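You operate a simulated robot arm through the tools that you are given. There is no shell and no other tool. Be economical: measure what you need, move in short steps, check, and stop when the job is done.

You are at the controls of a simulated two-armed robot. One attempt, no reset.

## Task
Set the thermostat's sensor dial to suit the blue floor probe.
Fine: test it in the cool block till the thermostat shows 25 C; put it back in its hole and switch off.

It is judged by the outcome, as a careful person would: the job done as asked, and still so three seconds after it is handed in. It fails if anything else is knocked over, pushed out of place, dropped, spilled or broken.

## Robot
Two 7-joint arms with two-finger parallel grippers on one trunk, on a base that drives. Base frame: it is fixed to the floor where the robot stands at the start and does not move with it; the origin is under the middle of the robot, x ahead of it, y to its left, z up. Lengths are in m, angles in rad, forces in N, time in s.
The left shoulder is at the start at [0.07, 0.134, 1.276], the right one opposite. With the tool pointing down near the work surface each hand reaches from about 0.1 to 0.62 m from the robot's upright axis, wherever it stands, measured 20 degrees to its own side. Places, roughly: bore of the cool block [0.7, 0.1, 0.9]; heat dial [0.4, -0.1, 0.9]; probe switch [0.5, 0, 0.9]; set dial [0.5, -0.2, 0.9]. Payload 1.57 kg a hand.
Tool frame (each hand has its own): the origin (TCP) lies between the finger pads and is the grasp point; the fingertips stand 0.03 m ahead of it; z points along the fingers, y is the line along which they close. Largest opening 0.08 m; finger width 0.017, thickness 0.012; the body of the gripper, 0.04 by 0.082 m, starts 0.08 m behind the TCP.
Orientation is told as [roll, pitch, yaw] about the base's x, y, z axes, in that order, counted from this pose: with the fingers straight down and closing along the base's y, the tool's x points along the base's -x, its y along +y and its z along -z.

## Interface
- The arms move only by the tool servo_tool. It takes "left_series", "right_series" or both (then of equal length, played together; a hand with none holds still); each is a list of rows, each an object (a shift or turn left out is 0, a gripper value left out holds the last) with "travel": the shift along the tool's x, y, z in mm, a list of three; "delta_rot": the turn, a rotation vector about the tool's x, y, z in rad, a list of three; "grip": the gripper command, from -1 (shut) to 1 (fully open), values between in proportion. In form: [{"travel": [tx, ty, tz], "delta_rot": [ax, ay, az], "grip": grip}, ...]. A call has 1 to 10 rows; each row is the pose to reach, as a shift and turn from the pose commanded when the call began, along the tool's axes at that moment. Each row takes 0.2 s and may step no farther than 0.05 m and 0.15 rad from the row before; otherwise, or with a gripper value out of range, the whole call is refused. Where a pose cannot be reached the arm comes as near as it can. A force on the tool above 40 N (or 10 N above the force at the start of the call, whichever is more), or a blocked arm, ends the call early, and 0.2 s more pass. The fingers move at their own pace (about 0.153 m/s each) and stop on an object; they squeeze with about 33 N. The grip force told is the motor's: it shows also when the fingers shut on nothing. Time passes only in rows, and 0.2 s behind the last, so rows that repeat a pose let the fingers close. The reply holds the time, the measured pose of the TCP, the force on the tool along the base axes, the opening and the grip force, in the units named above and with some noise, with the torque about the TCP (base axes, N m) and any sound that the robot's microphone picked up, and new pictures: "views" is both (left out), scene, wrist or none (wrist: the cameras of the hands that moved).
- Cameras (640 x 400 px; columns grow to the right, rows downward): "scene" is now at [0.1304, 0.0058, 1.4879]; the picture's right is [0.08, -1.00, 0.00], its down [-0.71, -0.06, -0.70] and it looks along [0.70, 0.05, -0.72] (base axes); focal length 247 px, centre (320, 200). "left" rides on the left gripper at [0.072, 0.007, -0.122] in its tool frame; the picture's right is [-0.09, 1.00, 0.00], its down [-0.84, -0.08, -0.54] and it looks along [-0.54, -0.05, 0.84] (tool axes); focal length 238 px, centre (320, 200). "right" rides on the right gripper at [0.072, -0.007, -0.122] in its tool frame; the picture's right is [0.09, 1.00, 0.00], its down [-0.84, 0.08, -0.54] and it looks along [-0.54, 0.05, 0.84] (tool axes); focal length 238 px, centre (320, 200). There is no depth. A picture from a camera that has moved, and an enlarged one, comes with that camera's place and axes in the base frame and with its lens.
- lift_body(by): slides the trunk up (or, below 0, down) by that many m; the arms and the scene camera ride with it, the base frame stays. It gives what a move gives, with no picture.
- drive_base(legs): drives the robot by 1 to 6 legs, each [ahead, left, turn to the left] in m, m and rad, along the robot's own axes; the way and the turn of a leg run together, so that a leg with both is an arc; at most 1.5 m and 3.142 rad a leg. The arms and the cameras ride along, it lands a little off, and it stops where it bumps. It gives what a move gives, and a new picture of the scene camera.
- head_to(pan, tilt): turns the head with the scene camera to pan (to the left, within 1.501 rad either way) and tilt (down, from -0.506 to 1.204), counted from straight ahead of the robot. It gives what a move gives, and a new picture of the scene camera.
- close_up(camera, box): a new picture of the part [left, top, right, bottom] of that camera's present view, enlarged. It takes no simulated time.
- hand_in(): hands the job in; it is judged then, once.

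Work in short steps. Places have to be worked out from the pictures, the camera data and where the tool is seen: move nearer, look again, correct. Check each grasp and each placing, and mend what went wrong. You have 120 turns and 260 pictures in all, those below and enlarged ones among them. Open the grippers and draw the arms clear of the work before you hand the job in, unless the task says otherwise; then end with one line.

The tools are called after "Call:" as a command line: name --argument value ..., lists and objects as JSON in quotes. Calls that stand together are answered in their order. servo_tool: Moves the arms, as the interface text tells. Its arguments: {"type":"object","properties":{"left_series":{"type":"array","items":{"type":"object","properties":{"travel":{"type":"array","items":{"type":"number"}},"delta_rot":{"type":"array","items":{"type":"number"}},"grip":{"type":"number"}}}},"right_series":{"type":"array","items":{"type":"object","properties":{"travel":{"type":"array","items":{"type":"number"}},"delta_rot":{"type":"array","items":{"type":"number"}},"grip":{"type":"number"}}}},"views":{"type":"string","enum":["both","scene","wrist","none"]}},"required":[]} The other tools are called the same way: lift_body (by) slides the trunk up or down; drive_base (legs) drives the base; head_to (pan, tilt) turns the head that bears the scene camera; close_up (camera, box) takes an enlarged picture of a part of a camera's view; hand_in () hands the job in.

At the start:

```text
clock: 0.0
left_tool_pos: [0.4581, 0.1523, 1.1501]
left_tcp_rot: [0.0, 0.002, -0.001]
left_force: [0.2, -0.3, 0.5]
left_wrist_torque: [-0.02, 0.0, -0.01]
left_opening: 0.0802
left_finger_force: 0.0
right_tool_pos: [0.3635, -0.1414, 1.1971]
right_tcp_rot: [0.001, -0.003, 0.001]
right_force: [-0.7, 0.5, 0.2]
right_wrist_torque: [0.0, 0.01, 0.0]
right_opening: 0.0801
right_finger_force: 0.2
trunk travel left (down, up): [-0.85, 0.09]
robot x, y, heading: [-0.0022, 0.0007, -0.003]
head pan, tilt: [0.077, 0.798]
```

scene: 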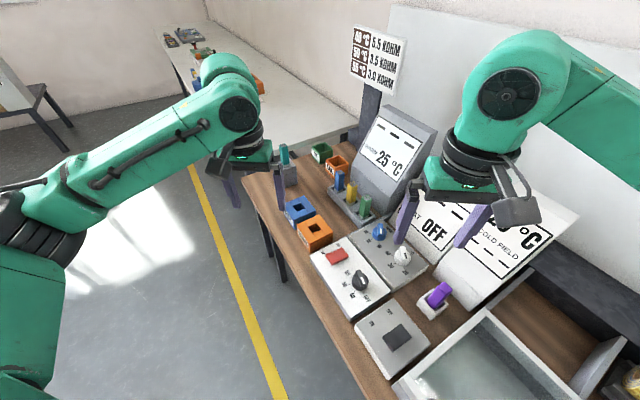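
right: 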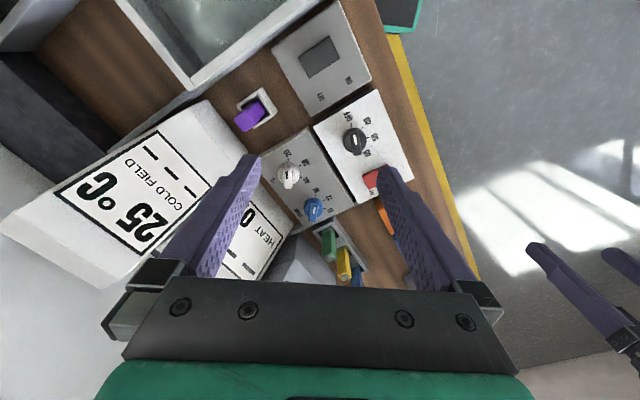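
left: 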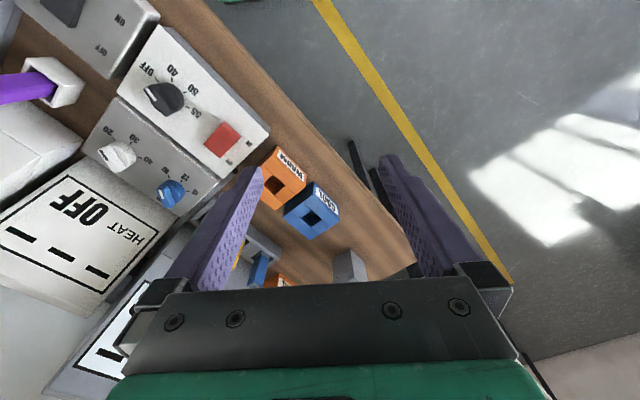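

The scene shows several panels, blocks, probes and a chart; I'll take enlarged views to read the labels.

Call:
close_up --camera "scene" --box '[240, 130, 400, 250]'

Call:
close_up --camera "scene" --box '[300, 210, 460, 390]'

Call:
close_up --camera "left" --box '[60, 30, 360, 280]'

Call:
close_up --camera "scene" --box '[340, 20, 460, 100]'

Call:
close_up --camera "right" --box '[200, 30, 420, 290]'

```text
3.33 times, centred on (320, 190) of scene
camera zoom: at [0.1304, 0.0058, 1.4879], right [0.08, -1.0, 0.0], down [-0.71, -0.06, -0.7], along [0.7, 0.05, -0.72], focal length 824 px, centre (320, 233)
```

zoom: 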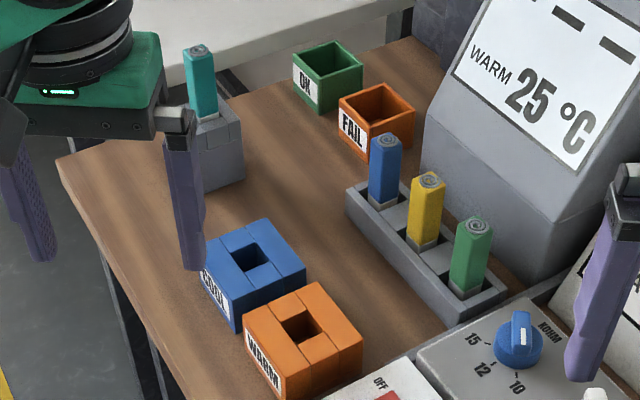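

```text
2.22 times, centred on (380, 300) of scene
camera zoom: at [0.1304, 0.0058, 1.4879], right [0.08, -1.0, 0.0], down [-0.71, -0.06, -0.7], along [0.7, 0.05, -0.72], focal length 549 px, centre (187, -22)
```

zoom: 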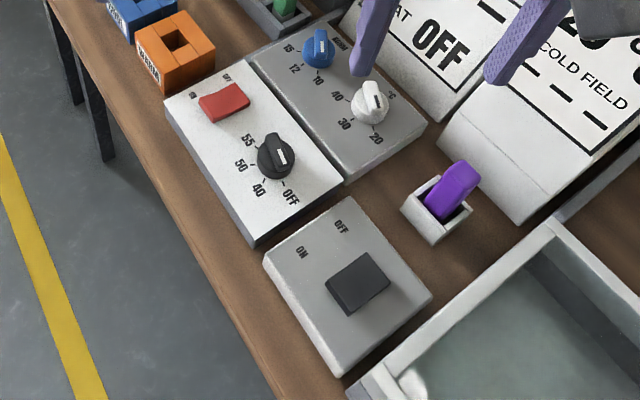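

```text
1.60 times, centred on (210, 155) of left
camera zoom: at [0.3859, 0.1585, 1.2734], right [0.09, 1.0, 0.0], down [0.84, -0.08, 0.54], along [0.54, -0.05, -0.84], focal length 381 px, centre (496, 272)
```

zoom: 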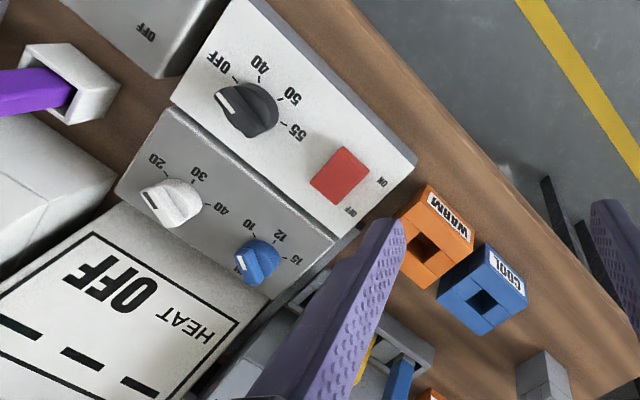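

```text
5.00 times, centred on (400, 60) of scene
camera zoom: at [0.1304, 0.0058, 1.4879], right [0.08, -1.0, 0.0], down [-0.71, -0.06, -0.7], along [0.7, 0.05, -0.72], focal length 1236 px, centre (-80, 900)
```

zoom: 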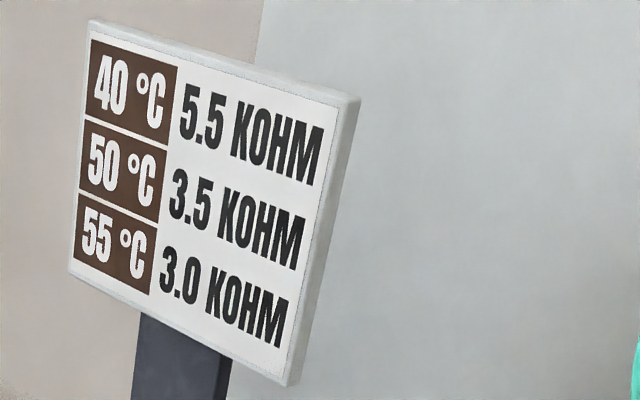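

```text
1.54 times, centred on (310, 160) of right
camera zoom: at [0.29, -0.1489, 1.3193], right [-0.09, 1.0, 0.0], down [0.84, 0.08, 0.54], along [0.54, 0.05, -0.84], focal length 367 px, centre (335, 262)
```

zoom: 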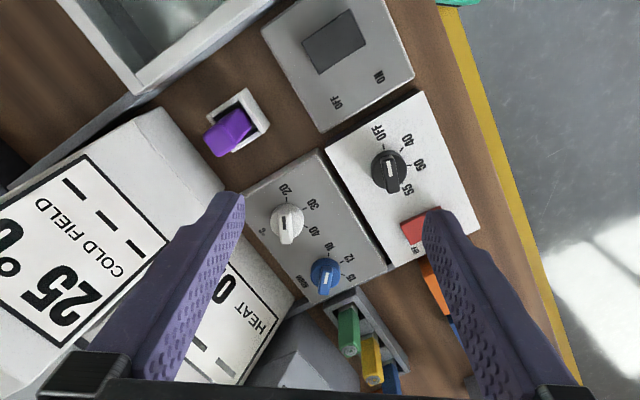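

I need better views of the displays; turning the head toward them.

Call:
head_to --pan -0.35 --tilt 0.7

Call:
servo_tool --right_series '[{"travel": [40, 0, -20]}, {"travel": [80, 0, -40]}, {"travel": [110, 0, -40]}]' --views "both"

```text
clock: 0.9
left_tool_pos: [0.4577, 0.1526, 1.1506]
left_tcp_rot: [-0.002, 0.002, -0.001]
left_force: [-0.8, -0.1, 0.1]
left_wrist_torque: [0.03, 0.03, -0.02]
left_opening: 0.0801
left_finger_force: 0.1
right_tool_pos: [0.3636, -0.1432, 1.1995]
right_tcp_rot: [0.001, -0.001, 0.0]
right_force: [0.4, -0.6, -0.5]
right_wrist_torque: [0.0, -0.01, 0.02]
right_opening: 0.0797
right_finger_force: 0.1
trunk travel left (down, up): [-0.85, 0.09]
robot x, y, heading: [0.0052, 0.0016, -0.0]
head pan, tilt: [-0.351, 0.7]
camera scene: at [0.1296, -0.0295, 1.496], right [-0.34, -0.94, 0.0], down [-0.61, 0.22, -0.76], along [0.72, -0.26, -0.64], focal length 247 px, centre (320, 200)
```

scene: 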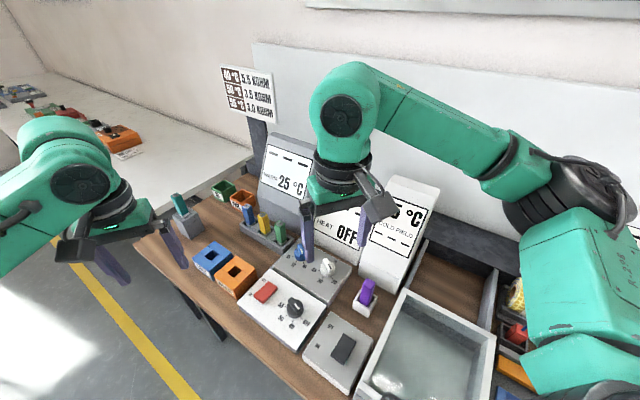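

```text
clock: 1.7
left_tool_pos: [0.4564, 0.1522, 1.151]
left_tcp_rot: [0.0, 0.001, 0.0]
left_force: [0.1, 0.6, 0.2]
left_wrist_torque: [0.0, -0.01, -0.02]
left_opening: 0.08
left_finger_force: 0.0
right_tool_pos: [0.2516, -0.1431, 1.2377]
right_tcp_rot: [0.001, 0.0, -0.003]
right_force: [-1.0, 0.0, -0.2]
right_wrist_torque: [0.03, 0.02, -0.01]
right_opening: 0.0799
right_finger_force: 0.0
trunk travel left (down, up): [-0.85, 0.09]
robot x, y, heading: [-0.0016, 0.0021, 0.003]
head pan, tilt: [-0.351, 0.7]
camera scene: at [0.129, -0.0296, 1.496], right [-0.34, -0.94, 0.0], down [-0.6, 0.22, -0.77], along [0.72, -0.26, -0.64], focal length 247 px, centre (320, 200)
camera right: at [0.1792, -0.1497, 1.359], right [-0.09, 1.0, 0.0], down [0.84, 0.08, 0.54], along [0.54, 0.05, -0.84], focal length 238 px, centre (320, 200)
```

scene: 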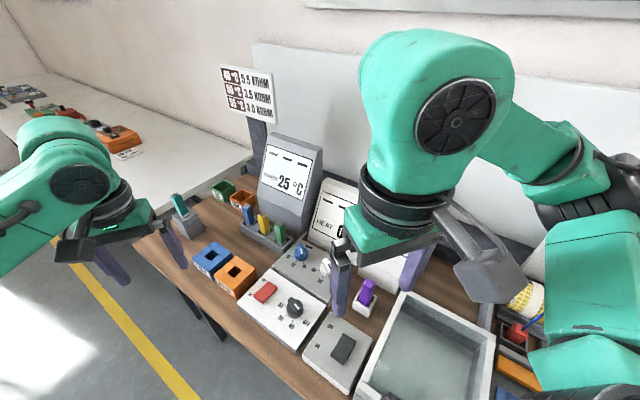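
right: 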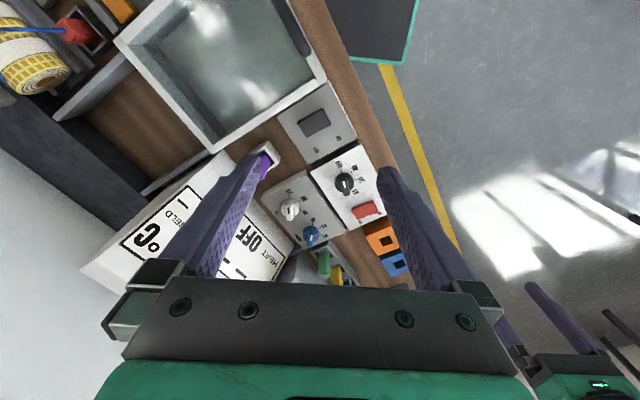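

Moving the right hand outward for an unobstructed look at the displays.

Call:
servo_tool --right_series '[{"travel": [0, -50, 0]}, {"travel": [0, -100, 0]}, {"travel": [0, -150, 0]}, {"travel": [0, -200, 0]}, {"travel": [0, -250, 0]}]' --views "both"

Call:
close_up --camera "scene" --box '[230, 120, 450, 290]'

Call:
close_up --camera "scene" --box '[230, 230, 400, 370]'

```text
clock: 2.9
left_tool_pos: [0.4573, 0.1489, 1.1516]
left_tcp_rot: [0.002, 0.001, 0.0]
left_force: [0.2, -0.9, 0.1]
left_wrist_torque: [0.02, 0.0, -0.01]
left_opening: 0.0797
left_finger_force: 0.1
right_tool_pos: [0.3383, -0.3581, 1.2164]
right_tcp_rot: [0.003, 0.0, 0.0]
right_force: [-0.4, 0.1, -0.8]
right_wrist_torque: [0.0, 0.02, 0.01]
right_opening: 0.08
right_finger_force: 0.0
right hand out of reach, approached as far as the arm can: row 2, 3, 4, 5
trunk travel left (down, up): [-0.85, 0.09]
robot x, y, heading: [-0.0016, -0.0013, -0.004]
head pan, tilt: [-0.351, 0.7]
camera scene: at [0.1296, -0.0332, 1.4959], right [-0.34, -0.94, 0.0], down [-0.6, 0.22, -0.76], along [0.72, -0.26, -0.64], focal length 247 px, centre (320, 200)
camera right: at [0.2663, -0.3654, 1.3381], right [-0.09, 1.0, 0.0], down [0.84, 0.08, 0.54], along [0.54, 0.05, -0.84], focal length 238 px, centre (320, 200)
```

scene: 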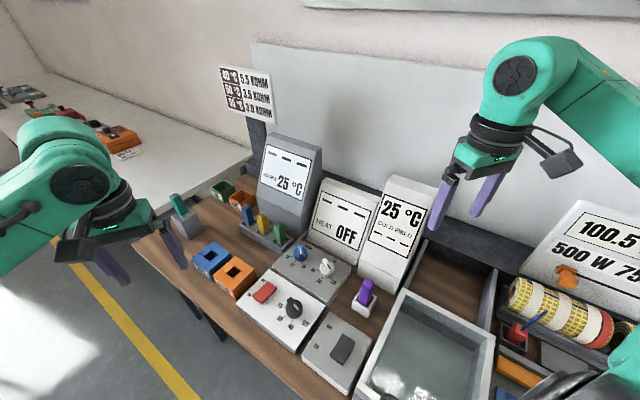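
right: 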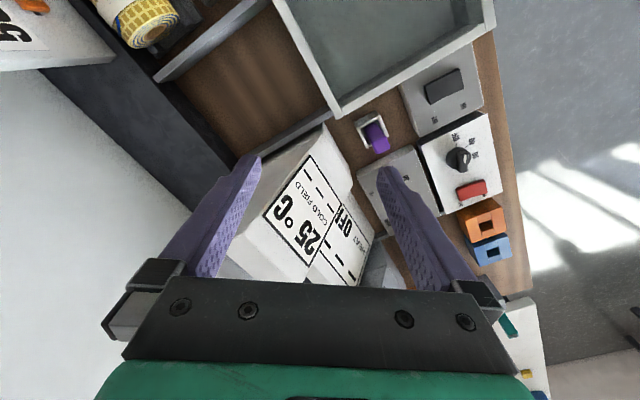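

```text
2.35 times, centred on (340, 205) of scene
camera zoom: at [0.1296, -0.0332, 1.4959], right [-0.34, -0.94, 0.0], down [-0.6, 0.22, -0.76], along [0.72, -0.26, -0.64], focal length 582 px, centre (273, 188)
```

zoom: 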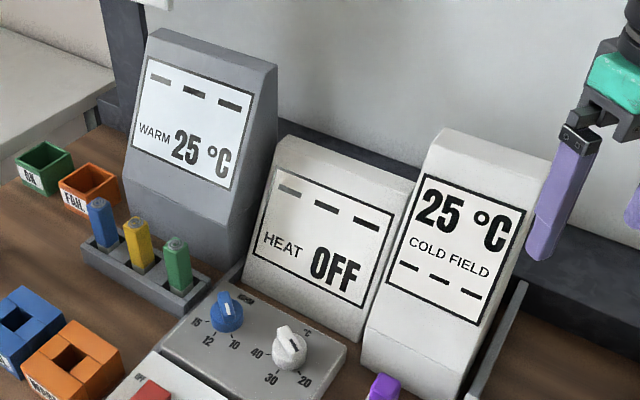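

```text
2.86 times, centred on (315, 300) of scene
camera zoom: at [0.1296, -0.0332, 1.4959], right [-0.34, -0.94, 0.0], down [-0.6, 0.22, -0.76], along [0.72, -0.26, -0.64], focal length 706 px, centre (334, -86)
```

zoom: 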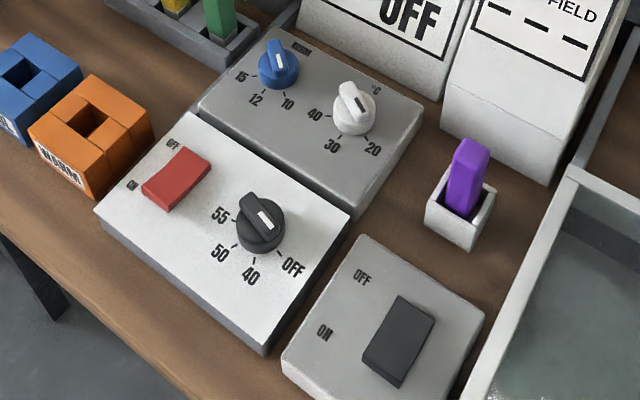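

Layout is clear: the table is yawed about -0.96 rad relative to me, with the sensor dial (blue), the set dial (white), the red probe switch and the blue probe in the rack. I'll retract the hands, then drive along the table edge and turn to face it.

Call:
servo_tool --left_series '[{"travel": [40, 10, 0]}, {"travel": [80, 20, -10]}, {"travel": [120, 30, -20]}, {"travel": [160, 40, -30]}]' --right_series '[{"travel": [10, 35, 0]}, {"travel": [20, 70, -10]}, {"travel": [30, 100, -20]}, {"travel": [40, 110, -20]}]' --views "none"

Call:
drive_base --legs '[[0.36, 0.305, 0], [0, 0, -0.96]]'

```text
clock: 3.9
left_tool_pos: [0.3244, 0.1865, 1.1728]
left_tcp_rot: [0.0, 0.001, 0.001]
left_force: [0.4, 0.2, 0.2]
left_wrist_torque: [0.01, -0.01, 0.0]
left_opening: 0.0798
left_finger_force: 0.0
left hand out of reach, approached as far as the arm can: row 4
right_tool_pos: [0.3007, -0.2458, 1.2394]
right_tcp_rot: [0.001, -0.001, 0.0]
right_force: [-0.4, -0.2, 0.2]
right_wrist_torque: [-0.05, -0.06, -0.03]
right_opening: 0.08
right_finger_force: 0.1
trunk travel left (down, up): [-0.85, 0.09]
robot x, y, heading: [-0.0047, 0.0018, 0.004]
head pan, tilt: [-0.351, 0.7]
```

```text
clock: 9.2
left_tool_pos: [0.6947, 0.1417, 1.1726]
left_tcp_rot: [-0.001, 0.0, -0.978]
left_force: [-0.5, 0.2, 0.4]
left_wrist_torque: [-0.01, -0.05, -0.01]
left_opening: 0.0799
left_finger_force: 0.1
right_tool_pos: [0.3245, -0.0795, 1.239]
right_tcp_rot: [-0.001, 0.0, -0.978]
right_force: [0.1, -0.4, -0.3]
right_wrist_torque: [0.02, 0.01, 0.0]
right_opening: 0.0801
right_finger_force: 0.0
trunk travel left (down, up): [-0.85, 0.09]
robot x, y, heading: [0.3592, 0.3072, -0.974]
head pan, tilt: [-0.351, 0.7]
camera scene: at [0.4073, 0.1831, 1.496], right [-0.97, -0.24, 0.0], down [-0.16, 0.63, -0.76], along [0.18, -0.74, -0.64], focal length 247 px, centre (320, 200)
```

scene: 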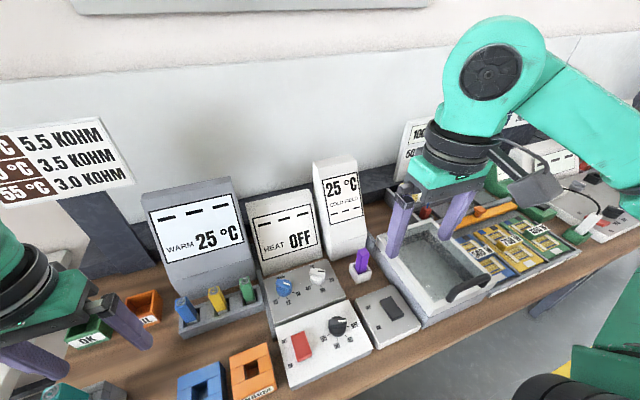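

Arrived as intended. Now pan the head to face the table squarely with more tilt.

Call:
head_to --pan 0.1 --tilt 0.9

Call:
close_up --camera "scene" --box '[240, 90, 480, 280]'

Call:
close_up --camera "right" --box '[0, 0, 640, 400]'

Call:
close_up --camera "left" --box '[0, 0, 640, 400]'

```text
clock: 10.1
left_tool_pos: [0.6926, 0.1412, 1.1722]
left_tcp_rot: [0.0, 0.0, -0.979]
left_force: [0.4, -0.6, -0.5]
left_wrist_torque: [-0.01, 0.0, 0.02]
left_opening: 0.0802
left_finger_force: 0.1
right_tool_pos: [0.3239, -0.0795, 1.2382]
right_tcp_rot: [0.002, 0.001, -0.98]
right_force: [-0.4, 0.2, 0.3]
right_wrist_torque: [0.0, 0.0, -0.01]
right_opening: 0.0801
right_finger_force: 0.2
trunk travel left (down, up): [-0.85, 0.09]
robot x, y, heading: [0.3616, 0.3061, -0.982]
head pan, tilt: [0.099, 0.901]
camera scene: at [0.4346, 0.2072, 1.4799], right [-0.77, -0.64, 0.0], down [-0.5, 0.6, -0.62], along [0.4, -0.48, -0.78], focal length 247 px, centre (320, 200)
```

scene: 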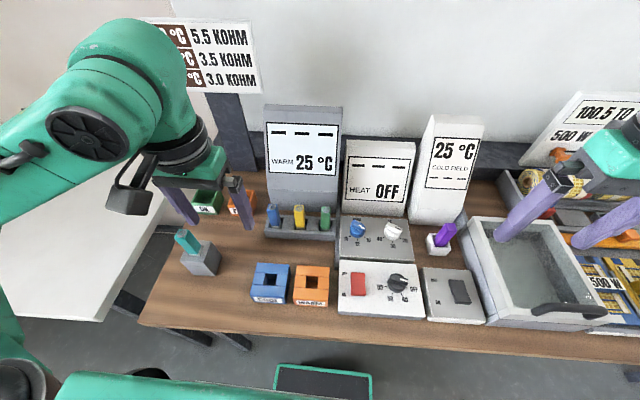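

```text
2.11 times, centred on (360, 185) of scene
camera zoom: at [0.4346, 0.2072, 1.4799], right [-0.77, -0.64, 0.0], down [-0.5, 0.6, -0.62], along [0.4, -0.48, -0.78], focal length 520 px, centre (236, 232)
```

zoom: 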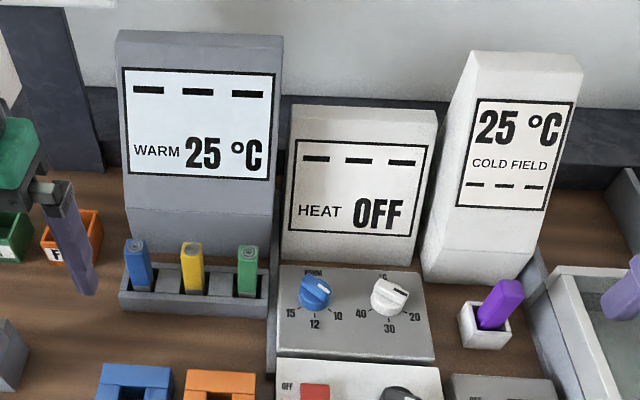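

```text
1.00 times, centred on (320, 200) of right (not enlarged: the box is as wide or as high as the picture)
camera zoom: at [0.2775, -0.0234, 1.3609], right [0.77, 0.63, 0.0], down [0.53, -0.65, 0.54], along [0.34, -0.42, -0.84], focal length 238 px, centre (320, 200)
```

zoom: 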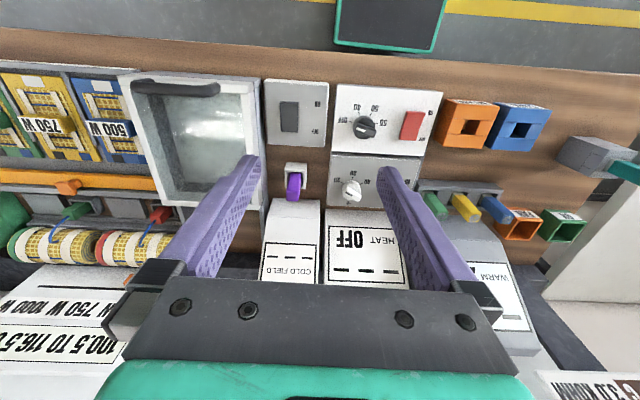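

```text
1.00 times, centred on (320, 200) of left (not enlarged: the box is as wide or as high as the picture)
camera zoom: at [0.6601, 0.2035, 1.2952], right [0.88, 0.48, 0.0], down [0.4, -0.74, 0.54], along [0.26, -0.47, -0.84], focal length 238 px, centre (320, 200)
```

zoom: 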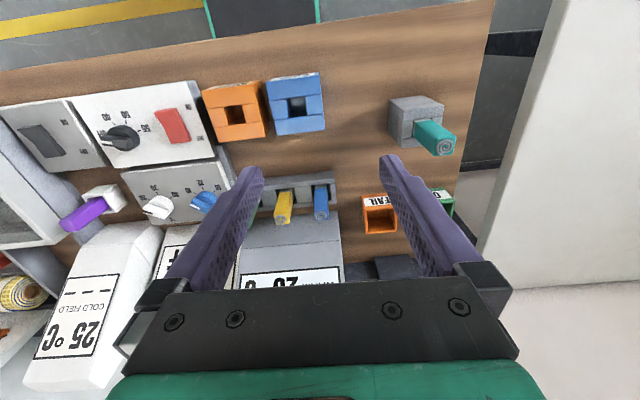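

The view is good. By triangulation the red switch is about 0.34 m ahead of me at z≈0.90. I'll close the right gripper and hover above the switch's near (ON) side to inspect.

Call:
servo_tool --right_series '[{"travel": [0, 35, 30], "grip": -1}, {"travel": [-5, 70, 60]}, {"travel": [-10, 105, 90]}, {"travel": [-10, 140, 120]}, {"travel": [-15, 165, 150]}, {"travel": [-20, 182, 180]}, {"travel": [-20, 182, 220]}]' --views "both"

Call:
close_up --camera "right" --box '[200, 50, 440, 200]'

```text
clock: 11.7
left_tool_pos: [0.6944, 0.1396, 1.1721]
left_tcp_rot: [0.001, 0.002, -0.978]
left_force: [0.2, 0.6, 0.0]
left_wrist_torque: [0.01, 0.0, -0.03]
left_opening: 0.0798
left_finger_force: 0.1
right_tool_pos: [0.4865, 0.0065, 1.0194]
right_tcp_rot: [0.0, -0.001, -0.977]
right_force: [0.4, 0.4, -0.5]
right_wrist_torque: [-0.01, -0.02, 0.0]
right_opening: 0.0001
right_finger_force: 20.9
trunk travel left (down, up): [-0.85, 0.09]
robot x, y, heading: [0.362, 0.3075, -0.98]
head pan, tilt: [0.099, 0.901]
camera scene: at [0.4345, 0.2069, 1.4798], right [-0.77, -0.64, 0.0], down [-0.5, 0.6, -0.62], along [0.4, -0.48, -0.78], focal length 247 px, centre (320, 200)
camera right: at [0.4402, 0.0624, 1.1416], right [0.77, 0.63, 0.0], down [0.53, -0.65, 0.54], along [0.35, -0.42, -0.84], focal length 238 px, centre (320, 200)
```

scene: 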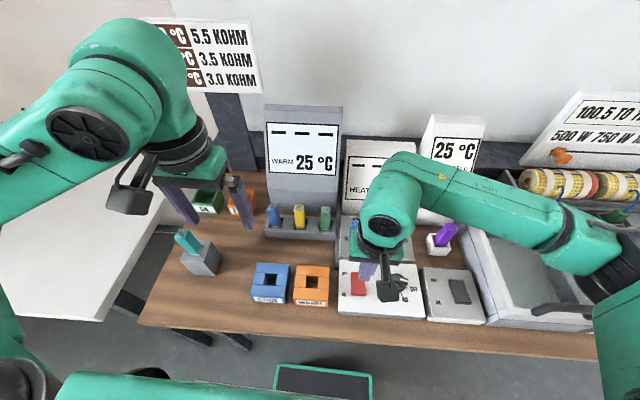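
right: 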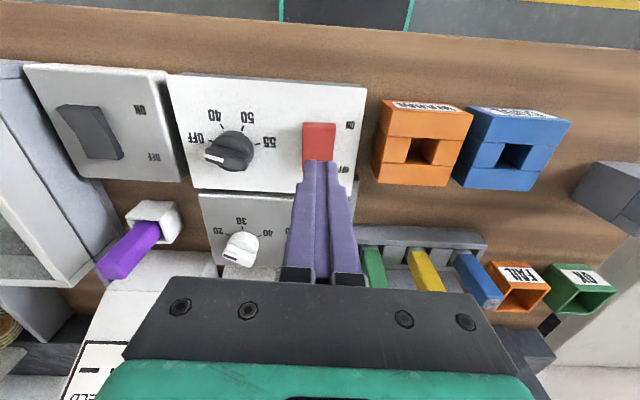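

```text
2.67 times, centred on (320, 125) of right
camera zoom: at [0.4402, 0.0624, 1.1416], right [0.77, 0.63, 0.0], down [0.53, -0.65, 0.54], along [0.35, -0.42, -0.84], focal length 636 px, centre (320, 400)
```

zoom: 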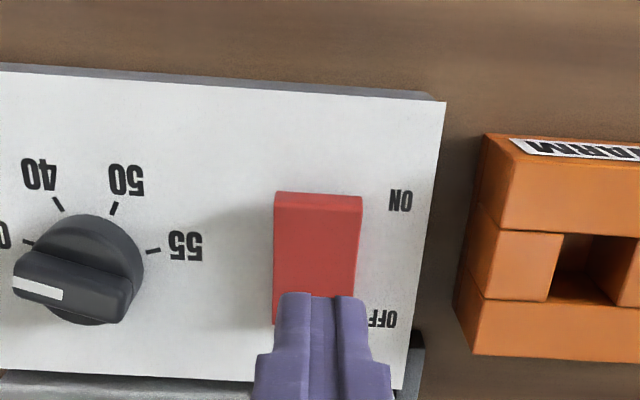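

The ON end of the rocker (raised) lies directly below the fingertips. Lowering gently toward it.

Call:
servo_tool --right_series '[{"travel": [0, 0, 40]}, {"travel": [0, 0, 70]}, {"travel": [0, 0, 78]}, {"travel": [0, 0, 82]}, {"travel": [0, 0, 86]}]' --views "wrist"

```text
clock: 12.9
left_tool_pos: [0.6947, 0.1408, 1.1722]
left_tcp_rot: [-0.001, 0.0, -0.977]
left_force: [-0.1, 0.2, 0.5]
left_wrist_torque: [-0.04, -0.01, 0.0]
left_opening: 0.08
left_finger_force: 0.1
right_tool_pos: [0.4867, 0.0057, 0.9324]
right_tcp_rot: [0.001, 0.0, -0.977]
right_force: [0.3, -0.9, 1.3]
right_wrist_torque: [-0.05, -0.04, 0.01]
right_opening: 0.0
right_finger_force: 21.2
trunk travel left (down, up): [-0.85, 0.09]
robot x, y, heading: [0.3599, 0.3072, -0.976]
head pan, tilt: [0.099, 0.901]
camera right: at [0.4407, 0.062, 1.0545], right [0.77, 0.63, 0.0], down [0.53, -0.65, 0.54], along [0.34, -0.42, -0.84], focal length 238 px, centre (320, 200)
```

right: 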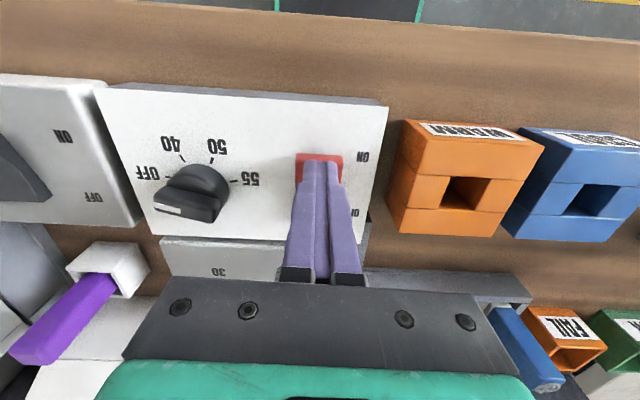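

Force is just rising at tip z≈0.90 (contact). Pressing further in small steps.

Call:
servo_tool --right_series '[{"travel": [0, 0, 3]}, {"travel": [0, 0, 6]}, {"travel": [0, 0, 9]}, {"travel": [0, 0, 12]}]' --views "both"

```text
clock: 13.9
left_tool_pos: [0.6906, 0.142, 1.1732]
left_tcp_rot: [0.0, -0.002, -0.978]
left_force: [-0.8, -0.9, -0.4]
left_wrist_torque: [-0.02, -0.02, 0.0]
left_opening: 0.0797
left_finger_force: 0.0
right_tool_pos: [0.4872, 0.0052, 0.9275]
right_tcp_rot: [0.006, -0.009, -0.978]
right_force: [-10.8, 2.4, 24.5]
right_wrist_torque: [-0.1, 0.19, -0.11]
right_opening: 0.0001
right_finger_force: 20.8
trunk travel left (down, up): [-0.85, 0.09]
robot x, y, heading: [0.3594, 0.3069, -0.977]
head pan, tilt: [0.099, 0.901]
stopped in row 4 (right hand): the force on the tool passed its limit at 47 N (the readings are from after the stop); the commanded pose is now the measured one
camera scene: at [0.431, 0.2097, 1.4803], right [-0.77, -0.64, 0.0], down [-0.5, 0.6, -0.62], along [0.4, -0.48, -0.78], focal length 247 px, centre (320, 200)
camera right: at [0.4387, 0.0624, 1.0483], right [0.77, 0.63, 0.0], down [0.53, -0.65, 0.55], along [0.35, -0.42, -0.84], focal length 238 px, centre (320, 200)
```

scene: 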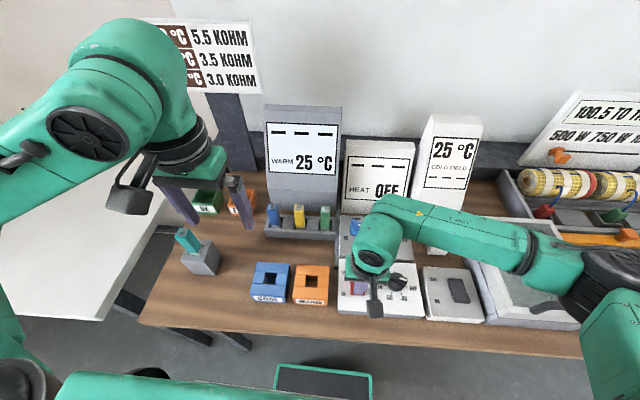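
right: 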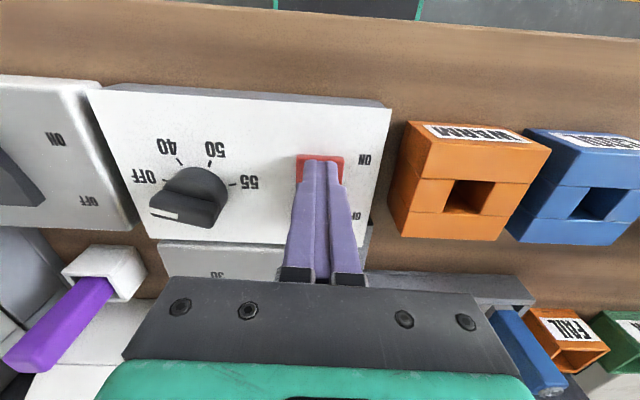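

Lifting off and checking the rocker's tilt.

Call:
servo_tool --right_series '[{"travel": [0, 0, -40]}, {"travel": [0, 0, -80]}]' --views "wrist"

Call:
close_up --camera "right" --box '[200, 50, 440, 200]'

Call:
close_up --camera "scene" --box '[240, 90, 480, 330]'

```text
clock: 14.5
left_tool_pos: [0.694, 0.142, 1.1721]
left_tcp_rot: [0.0, 0.001, -0.979]
left_force: [0.0, 0.8, 0.7]
left_wrist_torque: [-0.01, -0.01, 0.01]
left_opening: 0.0798
left_finger_force: 0.1
right_tool_pos: [0.4872, 0.0034, 1.0056]
right_tcp_rot: [0.003, -0.009, -0.978]
right_force: [0.1, 0.8, 0.1]
right_wrist_torque: [-0.03, -0.02, -0.02]
right_opening: 0.0002
right_finger_force: 21.5
trunk travel left (down, up): [-0.85, 0.09]
robot x, y, heading: [0.3569, 0.3084, -0.979]
head pan, tilt: [0.099, 0.901]
camera right: at [0.4403, 0.0612, 1.1268], right [0.77, 0.63, 0.0], down [0.53, -0.65, 0.55], along [0.35, -0.42, -0.84], focal length 238 px, centre (320, 200)
```

right: 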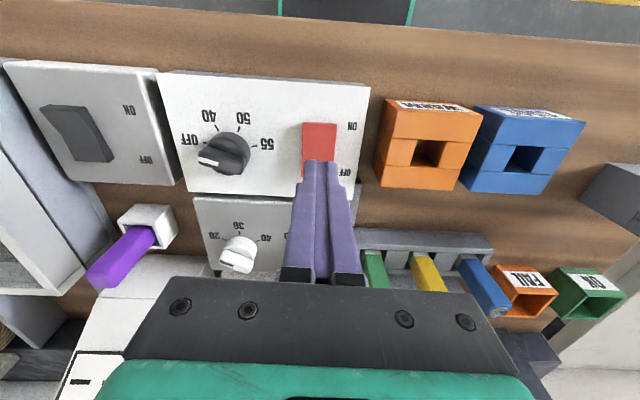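

```text
2.67 times, centred on (320, 125) of right
camera zoom: at [0.4403, 0.0612, 1.1268], right [0.77, 0.63, 0.0], down [0.53, -0.65, 0.55], along [0.35, -0.42, -0.84], focal length 636 px, centre (320, 400)
```

zoom: 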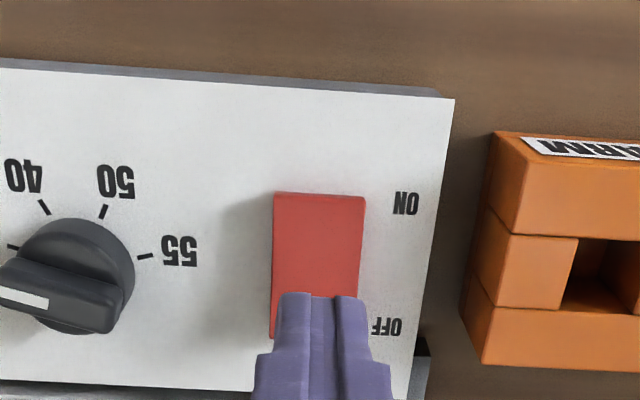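

```text
1.67 times, centred on (360, 210) of scene
camera zoom: at [0.4335, 0.2086, 1.4798], right [-0.77, -0.64, 0.0], down [-0.5, 0.6, -0.62], along [0.4, -0.48, -0.78], focal length 412 px, centre (253, 183)
```

zoom: 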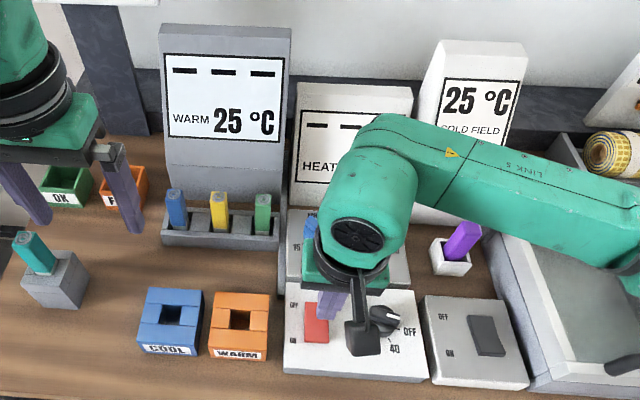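

Switch is now ON (near end is down). I move the right hand out of the way and bring the left hand above the blue probe (estimated 0.503 ahead, 0.168 left, top z≈0.955).

Call:
servo_tool --left_series '[{"travel": [-35, 0, 0], "grip": 0.4}, {"travel": [-75, -5, 10]}, {"travel": [-115, -8, 30]}, {"travel": [-150, -12, 50]}, {"travel": [-178, -15, 80]}, {"travel": [-182, -15, 100]}]' --right_series '[{"travel": [0, 0, -40]}, {"travel": [0, -40, -80]}, {"travel": [10, -80, -110]}, {"travel": [20, -120, -140]}, {"travel": [20, -160, -150]}, {"travel": [20, -180, -150]}]' --views "both"

```text
refused: row 2 steps farther than a row can; nothing moved
```

Call:
servo_tool --left_series '[{"travel": [-35, 0, 0], "grip": 0.4}, {"travel": [-75, -5, 10]}, {"travel": [-115, -8, 30]}, {"travel": [-150, -12, 50]}, {"travel": [-178, -15, 80]}, {"travel": [-182, -15, 100]}]' --right_series '[{"travel": [0, 0, -40]}, {"travel": [0, -30, -75]}, {"travel": [10, -65, -105]}, {"travel": [20, -100, -130]}, {"travel": [20, -140, -150]}, {"travel": [20, -180, -150]}]' --views "both"

```text
clock: 15.9
left_tool_pos: [0.7827, -0.0178, 1.0724]
left_tcp_rot: [0.001, 0.001, -0.978]
left_force: [0.0, 0.3, 0.3]
left_wrist_torque: [-0.03, -0.03, 0.01]
left_opening: 0.0559
left_finger_force: 0.0
right_tool_pos: [0.3245, -0.0793, 1.1544]
right_tcp_rot: [0.005, -0.009, -0.977]
right_force: [-0.7, 0.4, 0.6]
right_wrist_torque: [0.05, 0.0, 0.01]
right_opening: 0.0
right_finger_force: 21.0
trunk travel left (down, up): [-0.85, 0.09]
robot x, y, heading: [0.361, 0.3056, -0.974]
head pan, tilt: [0.099, 0.901]
camera scene: at [0.4319, 0.2077, 1.48], right [-0.77, -0.64, 0.0], down [-0.5, 0.6, -0.62], along [0.4, -0.48, -0.78], focal length 247 px, centre (320, 200)
camera right: at [0.2766, -0.022, 1.2749], right [0.77, 0.63, 0.0], down [0.53, -0.65, 0.55], along [0.35, -0.42, -0.84], focal length 238 px, centre (320, 200)
camera left: at [0.7479, 0.0445, 1.1948], right [0.88, 0.48, 0.0], down [0.4, -0.74, 0.54], along [0.26, -0.48, -0.84], focal length 238 px, centre (320, 200)
```

scene: 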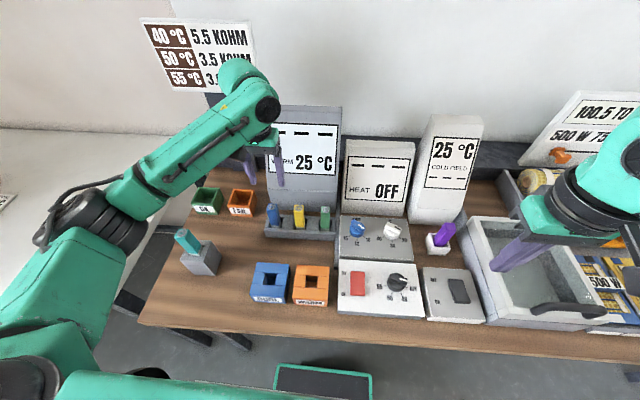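
right: 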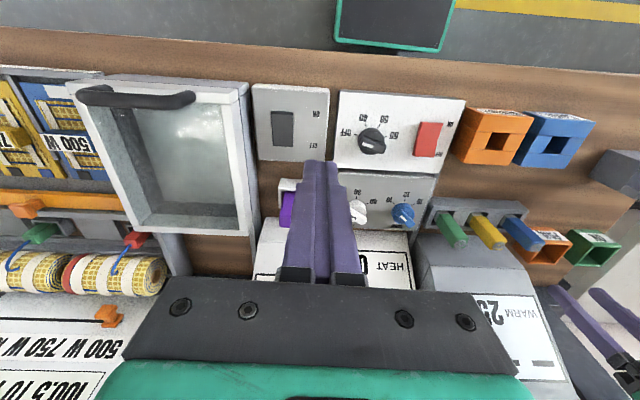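
left: 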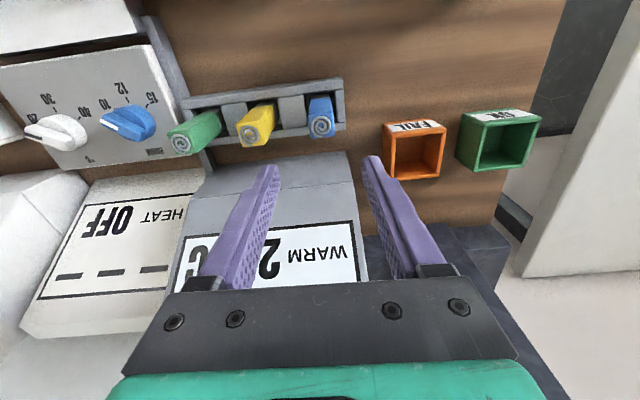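

The blue probe's top is within ~4 mm of the hand's axis. Descending to straddle it, then closing.

Call:
servo_tool --left_series '[{"travel": [3, 1, 40]}, {"travel": [3, 1, 80]}, {"travel": [3, 1, 115]}, {"travel": [3, 1, 134]}]' --views "wrist"

```text
clock: 16.9
left_tool_pos: [0.7824, -0.0138, 0.9369]
left_tcp_rot: [-0.003, 0.001, -0.979]
left_force: [0.4, -0.6, 0.7]
left_wrist_torque: [0.02, 0.0, -0.02]
left_opening: 0.0562
left_finger_force: 0.1
right_tool_pos: [0.3271, -0.0805, 1.1535]
right_tcp_rot: [0.004, -0.007, -0.976]
right_force: [0.1, -0.3, -0.7]
right_wrist_torque: [-0.01, 0.02, 0.02]
right_opening: 0.0
right_finger_force: 21.3
trunk travel left (down, up): [-0.85, 0.09]
robot x, y, heading: [0.3605, 0.308, -0.983]
head pan, tilt: [0.099, 0.901]
camera left: at [0.7476, 0.0493, 1.0602], right [0.88, 0.48, 0.0], down [0.4, -0.74, 0.54], along [0.26, -0.48, -0.84], focal length 238 px, centre (320, 200)
```

left: 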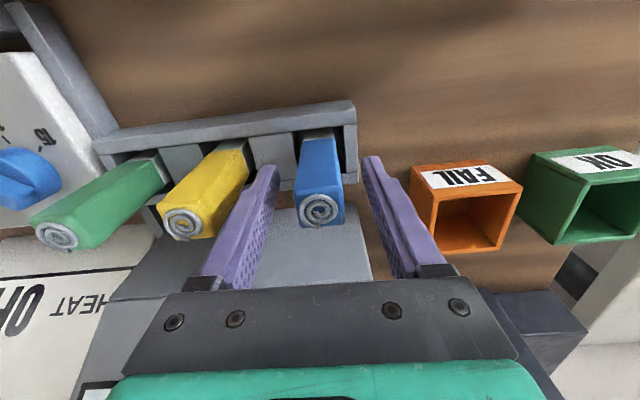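

The probe is between the fingers. Closing the left gripper.

Call:
servo_tool --left_series '[{"travel": [0, 0, 0], "grip": -1}, {"travel": [0, 0, 0]}, {"travel": [0, 0, 0]}]' --views "wrist"

```text
clock: 17.7
left_tool_pos: [0.7805, -0.0142, 0.9381]
left_tcp_rot: [-0.002, 0.002, -0.979]
left_force: [-0.2, -0.3, 0.1]
left_wrist_torque: [0.03, -0.07, -0.01]
left_opening: 0.0246
left_finger_force: 32.9
right_tool_pos: [0.326, -0.0799, 1.1531]
right_tcp_rot: [0.003, -0.007, -0.977]
right_force: [-0.1, -0.2, -0.1]
right_wrist_torque: [-0.01, 0.01, 0.01]
right_opening: 0.0001
right_finger_force: 21.5
trunk travel left (down, up): [-0.85, 0.09]
robot x, y, heading: [0.3569, 0.309, -0.98]
head pan, tilt: [0.099, 0.901]
camera left: at [0.7472, 0.0494, 1.0605], right [0.88, 0.48, 0.0], down [0.4, -0.74, 0.54], along [0.26, -0.47, -0.84], focal length 238 px, centre (320, 200)
```

left: 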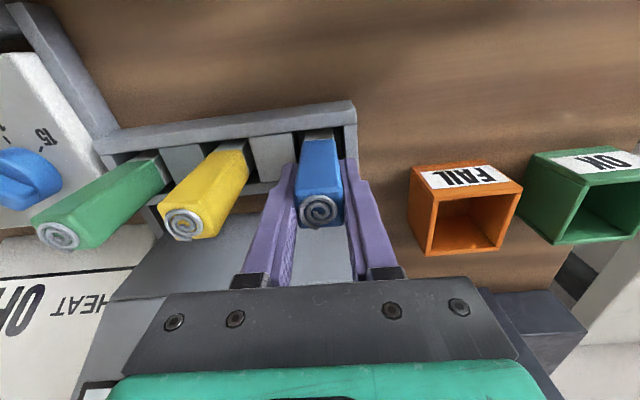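

Held at 24.6 mm width. Grasp pose noted (0.781, -0.014, 0.938). Lifting straight up.

Call:
servo_tool --left_series '[{"travel": [0, 0, -25]}, {"travel": [0, 0, -50]}, {"travel": [0, 0, -80]}, {"travel": [0, 0, -110]}]' --views "both"

Call:
close_up --camera "scene" --box '[220, 100, 340, 320]'

```text
clock: 18.7
left_tool_pos: [0.7821, -0.0142, 1.0477]
left_tcp_rot: [0.001, 0.002, -0.977]
left_force: [-0.3, 0.3, -1.3]
left_wrist_torque: [-0.02, -0.01, -0.02]
left_opening: 0.0245
left_finger_force: 33.4
right_tool_pos: [0.3273, -0.0797, 1.1537]
right_tcp_rot: [0.002, -0.008, -0.977]
right_force: [0.4, 0.0, -0.6]
right_wrist_torque: [0.01, 0.0, -0.01]
right_opening: 0.0
right_finger_force: 21.5
trunk travel left (down, up): [-0.85, 0.09]
robot x, y, heading: [0.3611, 0.309, -0.976]
head pan, tilt: [0.099, 0.901]
camera scene: at [0.4345, 0.2073, 1.4798], right [-0.77, -0.64, 0.0], down [-0.5, 0.6, -0.62], along [0.4, -0.48, -0.78], focal length 247 px, centre (320, 200)
camera left: at [0.7477, 0.0483, 1.1714], right [0.88, 0.48, 0.0], down [0.4, -0.74, 0.54], along [0.26, -0.47, -0.84], focal length 238 px, centre (320, 200)
```

scene: 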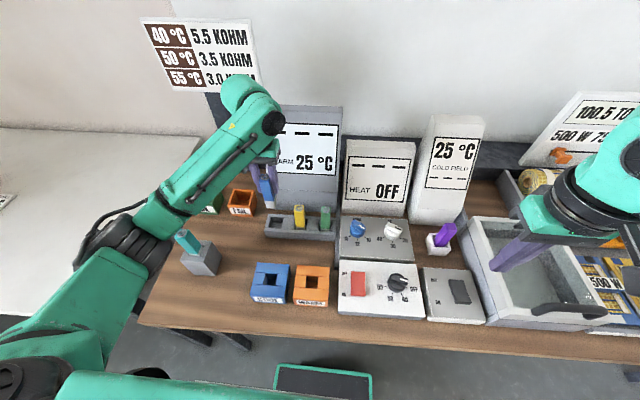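
left: 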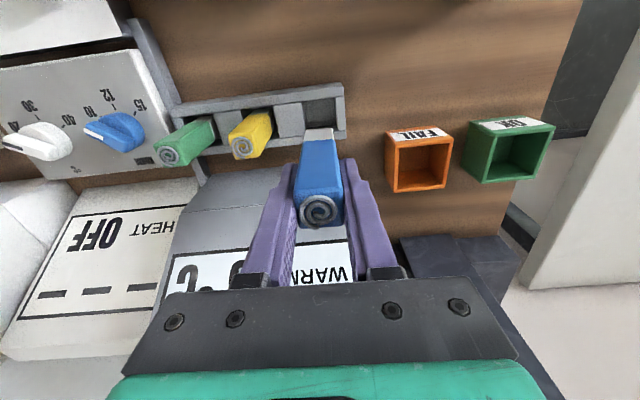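

```text
1.82 times, centred on (280, 210) of scene
camera zoom: at [0.4345, 0.2073, 1.4798], right [-0.77, -0.64, 0.0], down [-0.5, 0.6, -0.62], along [0.4, -0.48, -0.78], focal length 449 px, centre (393, 182)
```

zoom: 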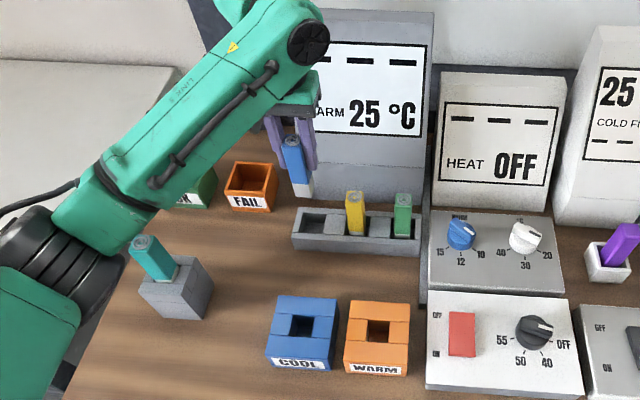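

The probe is out and its bottom should be ~0.103 m below the TCP. Moving it back over the cool block's bore (est. 0.327 ahead, 0.145 left, top z≈0.90).

Call:
servo_tool --left_series '[{"travel": [40, -5, -15]}, {"travel": [85, -10, -15]}, {"travel": [130, -16, -15]}, {"travel": [165, -23, -15]}, {"travel": [178, -23, -15]}, {"travel": [178, -23, -15]}]' --views "both"

Call:
close_up --camera "scene" --box '[220, 180, 380, 330]'

Call:
close_up --camera "left" --box '[200, 50, 440, 250]'

```text
clock: 20.1
left_tool_pos: [0.671, 0.1083, 1.0618]
left_tcp_rot: [0.001, 0.002, -0.977]
left_force: [-0.3, -0.7, -1.1]
left_wrist_torque: [-0.01, -0.03, -0.01]
left_opening: 0.0246
left_finger_force: 33.0
left hand out of reach, approached as far as the arm can: row 5, 6
right_tool_pos: [0.3267, -0.0792, 1.153]
right_tcp_rot: [0.005, -0.007, -0.977]
right_force: [0.0, 0.2, -0.8]
right_wrist_torque: [0.0, 0.0, -0.01]
right_opening: 0.0001
right_finger_force: 21.5
trunk travel left (down, up): [-0.85, 0.09]
robot x, y, heading: [0.3575, 0.3106, -0.971]
head pan, tilt: [0.099, 0.901]
camera scene: at [0.4351, 0.2068, 1.4798], right [-0.77, -0.64, 0.0], down [-0.5, 0.6, -0.62], along [0.4, -0.48, -0.78], focal length 247 px, centre (320, 200)
camera left: at [0.6359, 0.1703, 1.1851], right [0.88, 0.48, 0.0], down [0.41, -0.74, 0.54], along [0.26, -0.47, -0.84], focal length 238 px, centre (320, 200)
```

scene: 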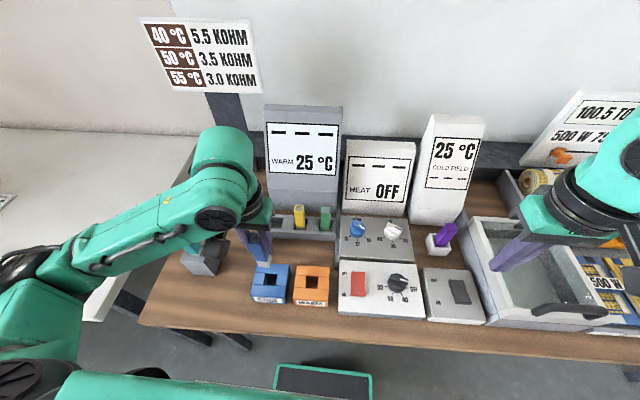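
left: 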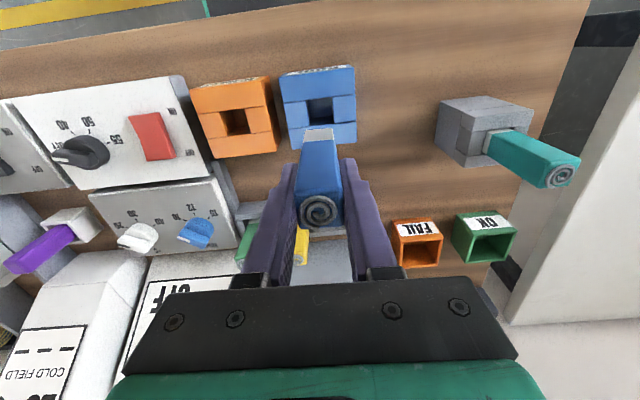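

```text
2.67 times, centred on (300, 255) of scene
camera zoom: at [0.4351, 0.2068, 1.4798], right [-0.77, -0.64, 0.0], down [-0.5, 0.6, -0.62], along [0.4, -0.48, -0.78], focal length 659 px, centre (373, 53)
```

zoom: 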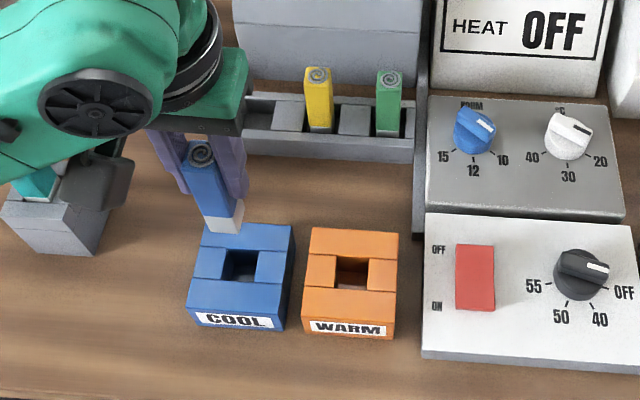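

```text
2.00 times, centred on (320, 150) of left
camera zoom: at [0.6359, 0.1703, 1.1851], right [0.88, 0.48, 0.0], down [0.41, -0.74, 0.54], along [0.26, -0.47, -0.84], focal length 477 px, centre (320, 300)
```

zoom: 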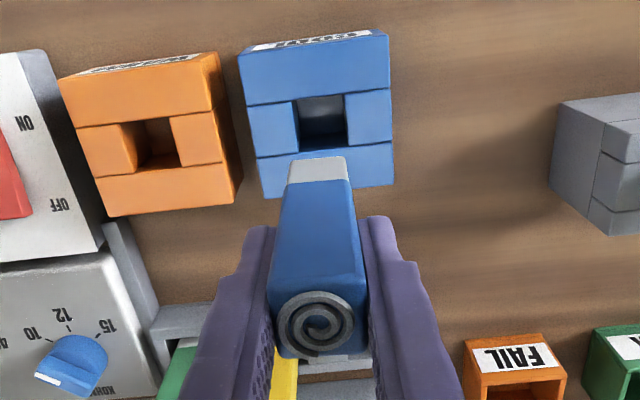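

The arm can't retract quite that far, so I'll back the base 0.06 m while holding the probe high.

Call:
drive_base --legs '[[-0.06, 0, 0]]'

Call:
close_up --camera "scene" --box '[220, 150, 380, 300]'

Call:
close_up --camera "left" --box '[200, 50, 440, 250]'

```text
clock: 21.1
left_tool_pos: [0.6391, 0.1531, 1.0603]
left_tcp_rot: [0.001, 0.007, -0.979]
left_force: [0.9, -0.7, -1.5]
left_wrist_torque: [0.04, 0.03, -0.02]
left_opening: 0.0245
left_finger_force: 33.2
right_tool_pos: [0.2964, -0.0341, 1.1506]
right_tcp_rot: [0.003, -0.001, -0.979]
right_force: [0.8, -0.2, 0.9]
right_wrist_torque: [0.05, 0.0, 0.0]
right_opening: 0.0002
right_finger_force: 21.1
trunk travel left (down, up): [-0.85, 0.09]
robot x, y, heading: [0.3264, 0.3564, -0.978]
head pan, tilt: [0.099, 0.901]
camera scene: at [0.4057, 0.2502, 1.4789], right [-0.77, -0.64, 0.0], down [-0.5, 0.61, -0.62], along [0.39, -0.47, -0.79], focal length 247 px, centre (320, 200)
```

scene: 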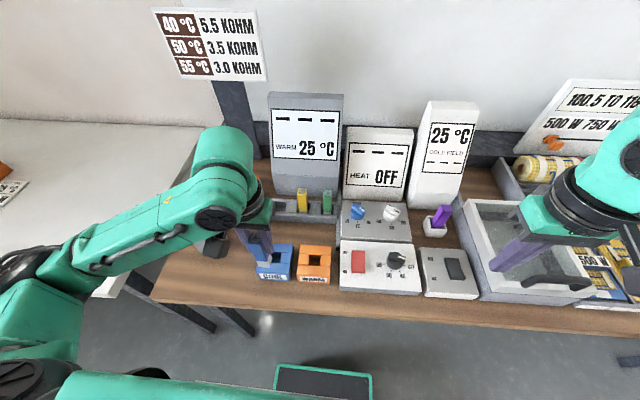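

```text
2.67 times, centred on (300, 225) of scene
camera zoom: at [0.4057, 0.2502, 1.4789], right [-0.77, -0.64, 0.0], down [-0.5, 0.61, -0.62], along [0.39, -0.47, -0.79], focal length 659 px, centre (373, 133)
```

zoom: 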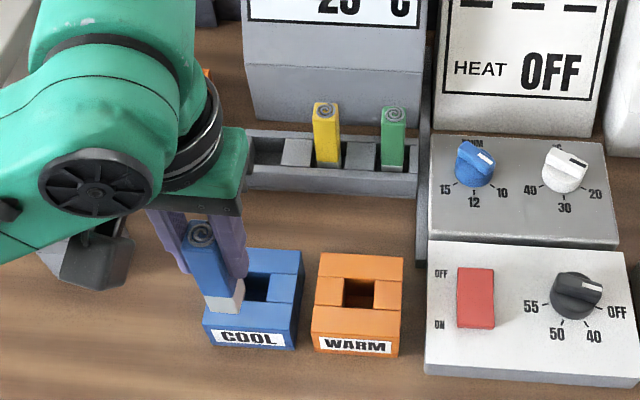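

```text
2.00 times, centred on (320, 150) of left
camera zoom: at [0.6057, 0.215, 1.1834], right [0.88, 0.48, 0.0], down [0.41, -0.74, 0.54], along [0.26, -0.47, -0.84], focal length 477 px, centre (320, 300)
```

zoom: 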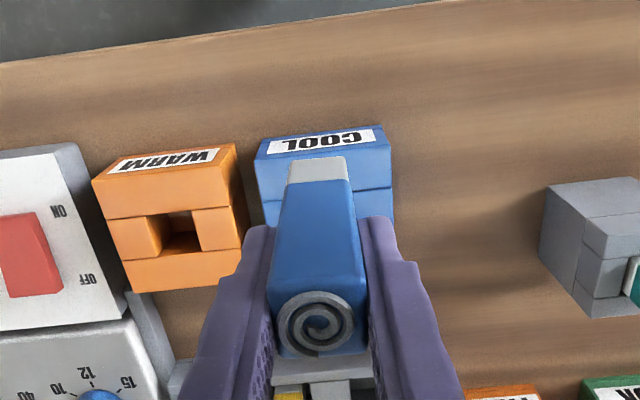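

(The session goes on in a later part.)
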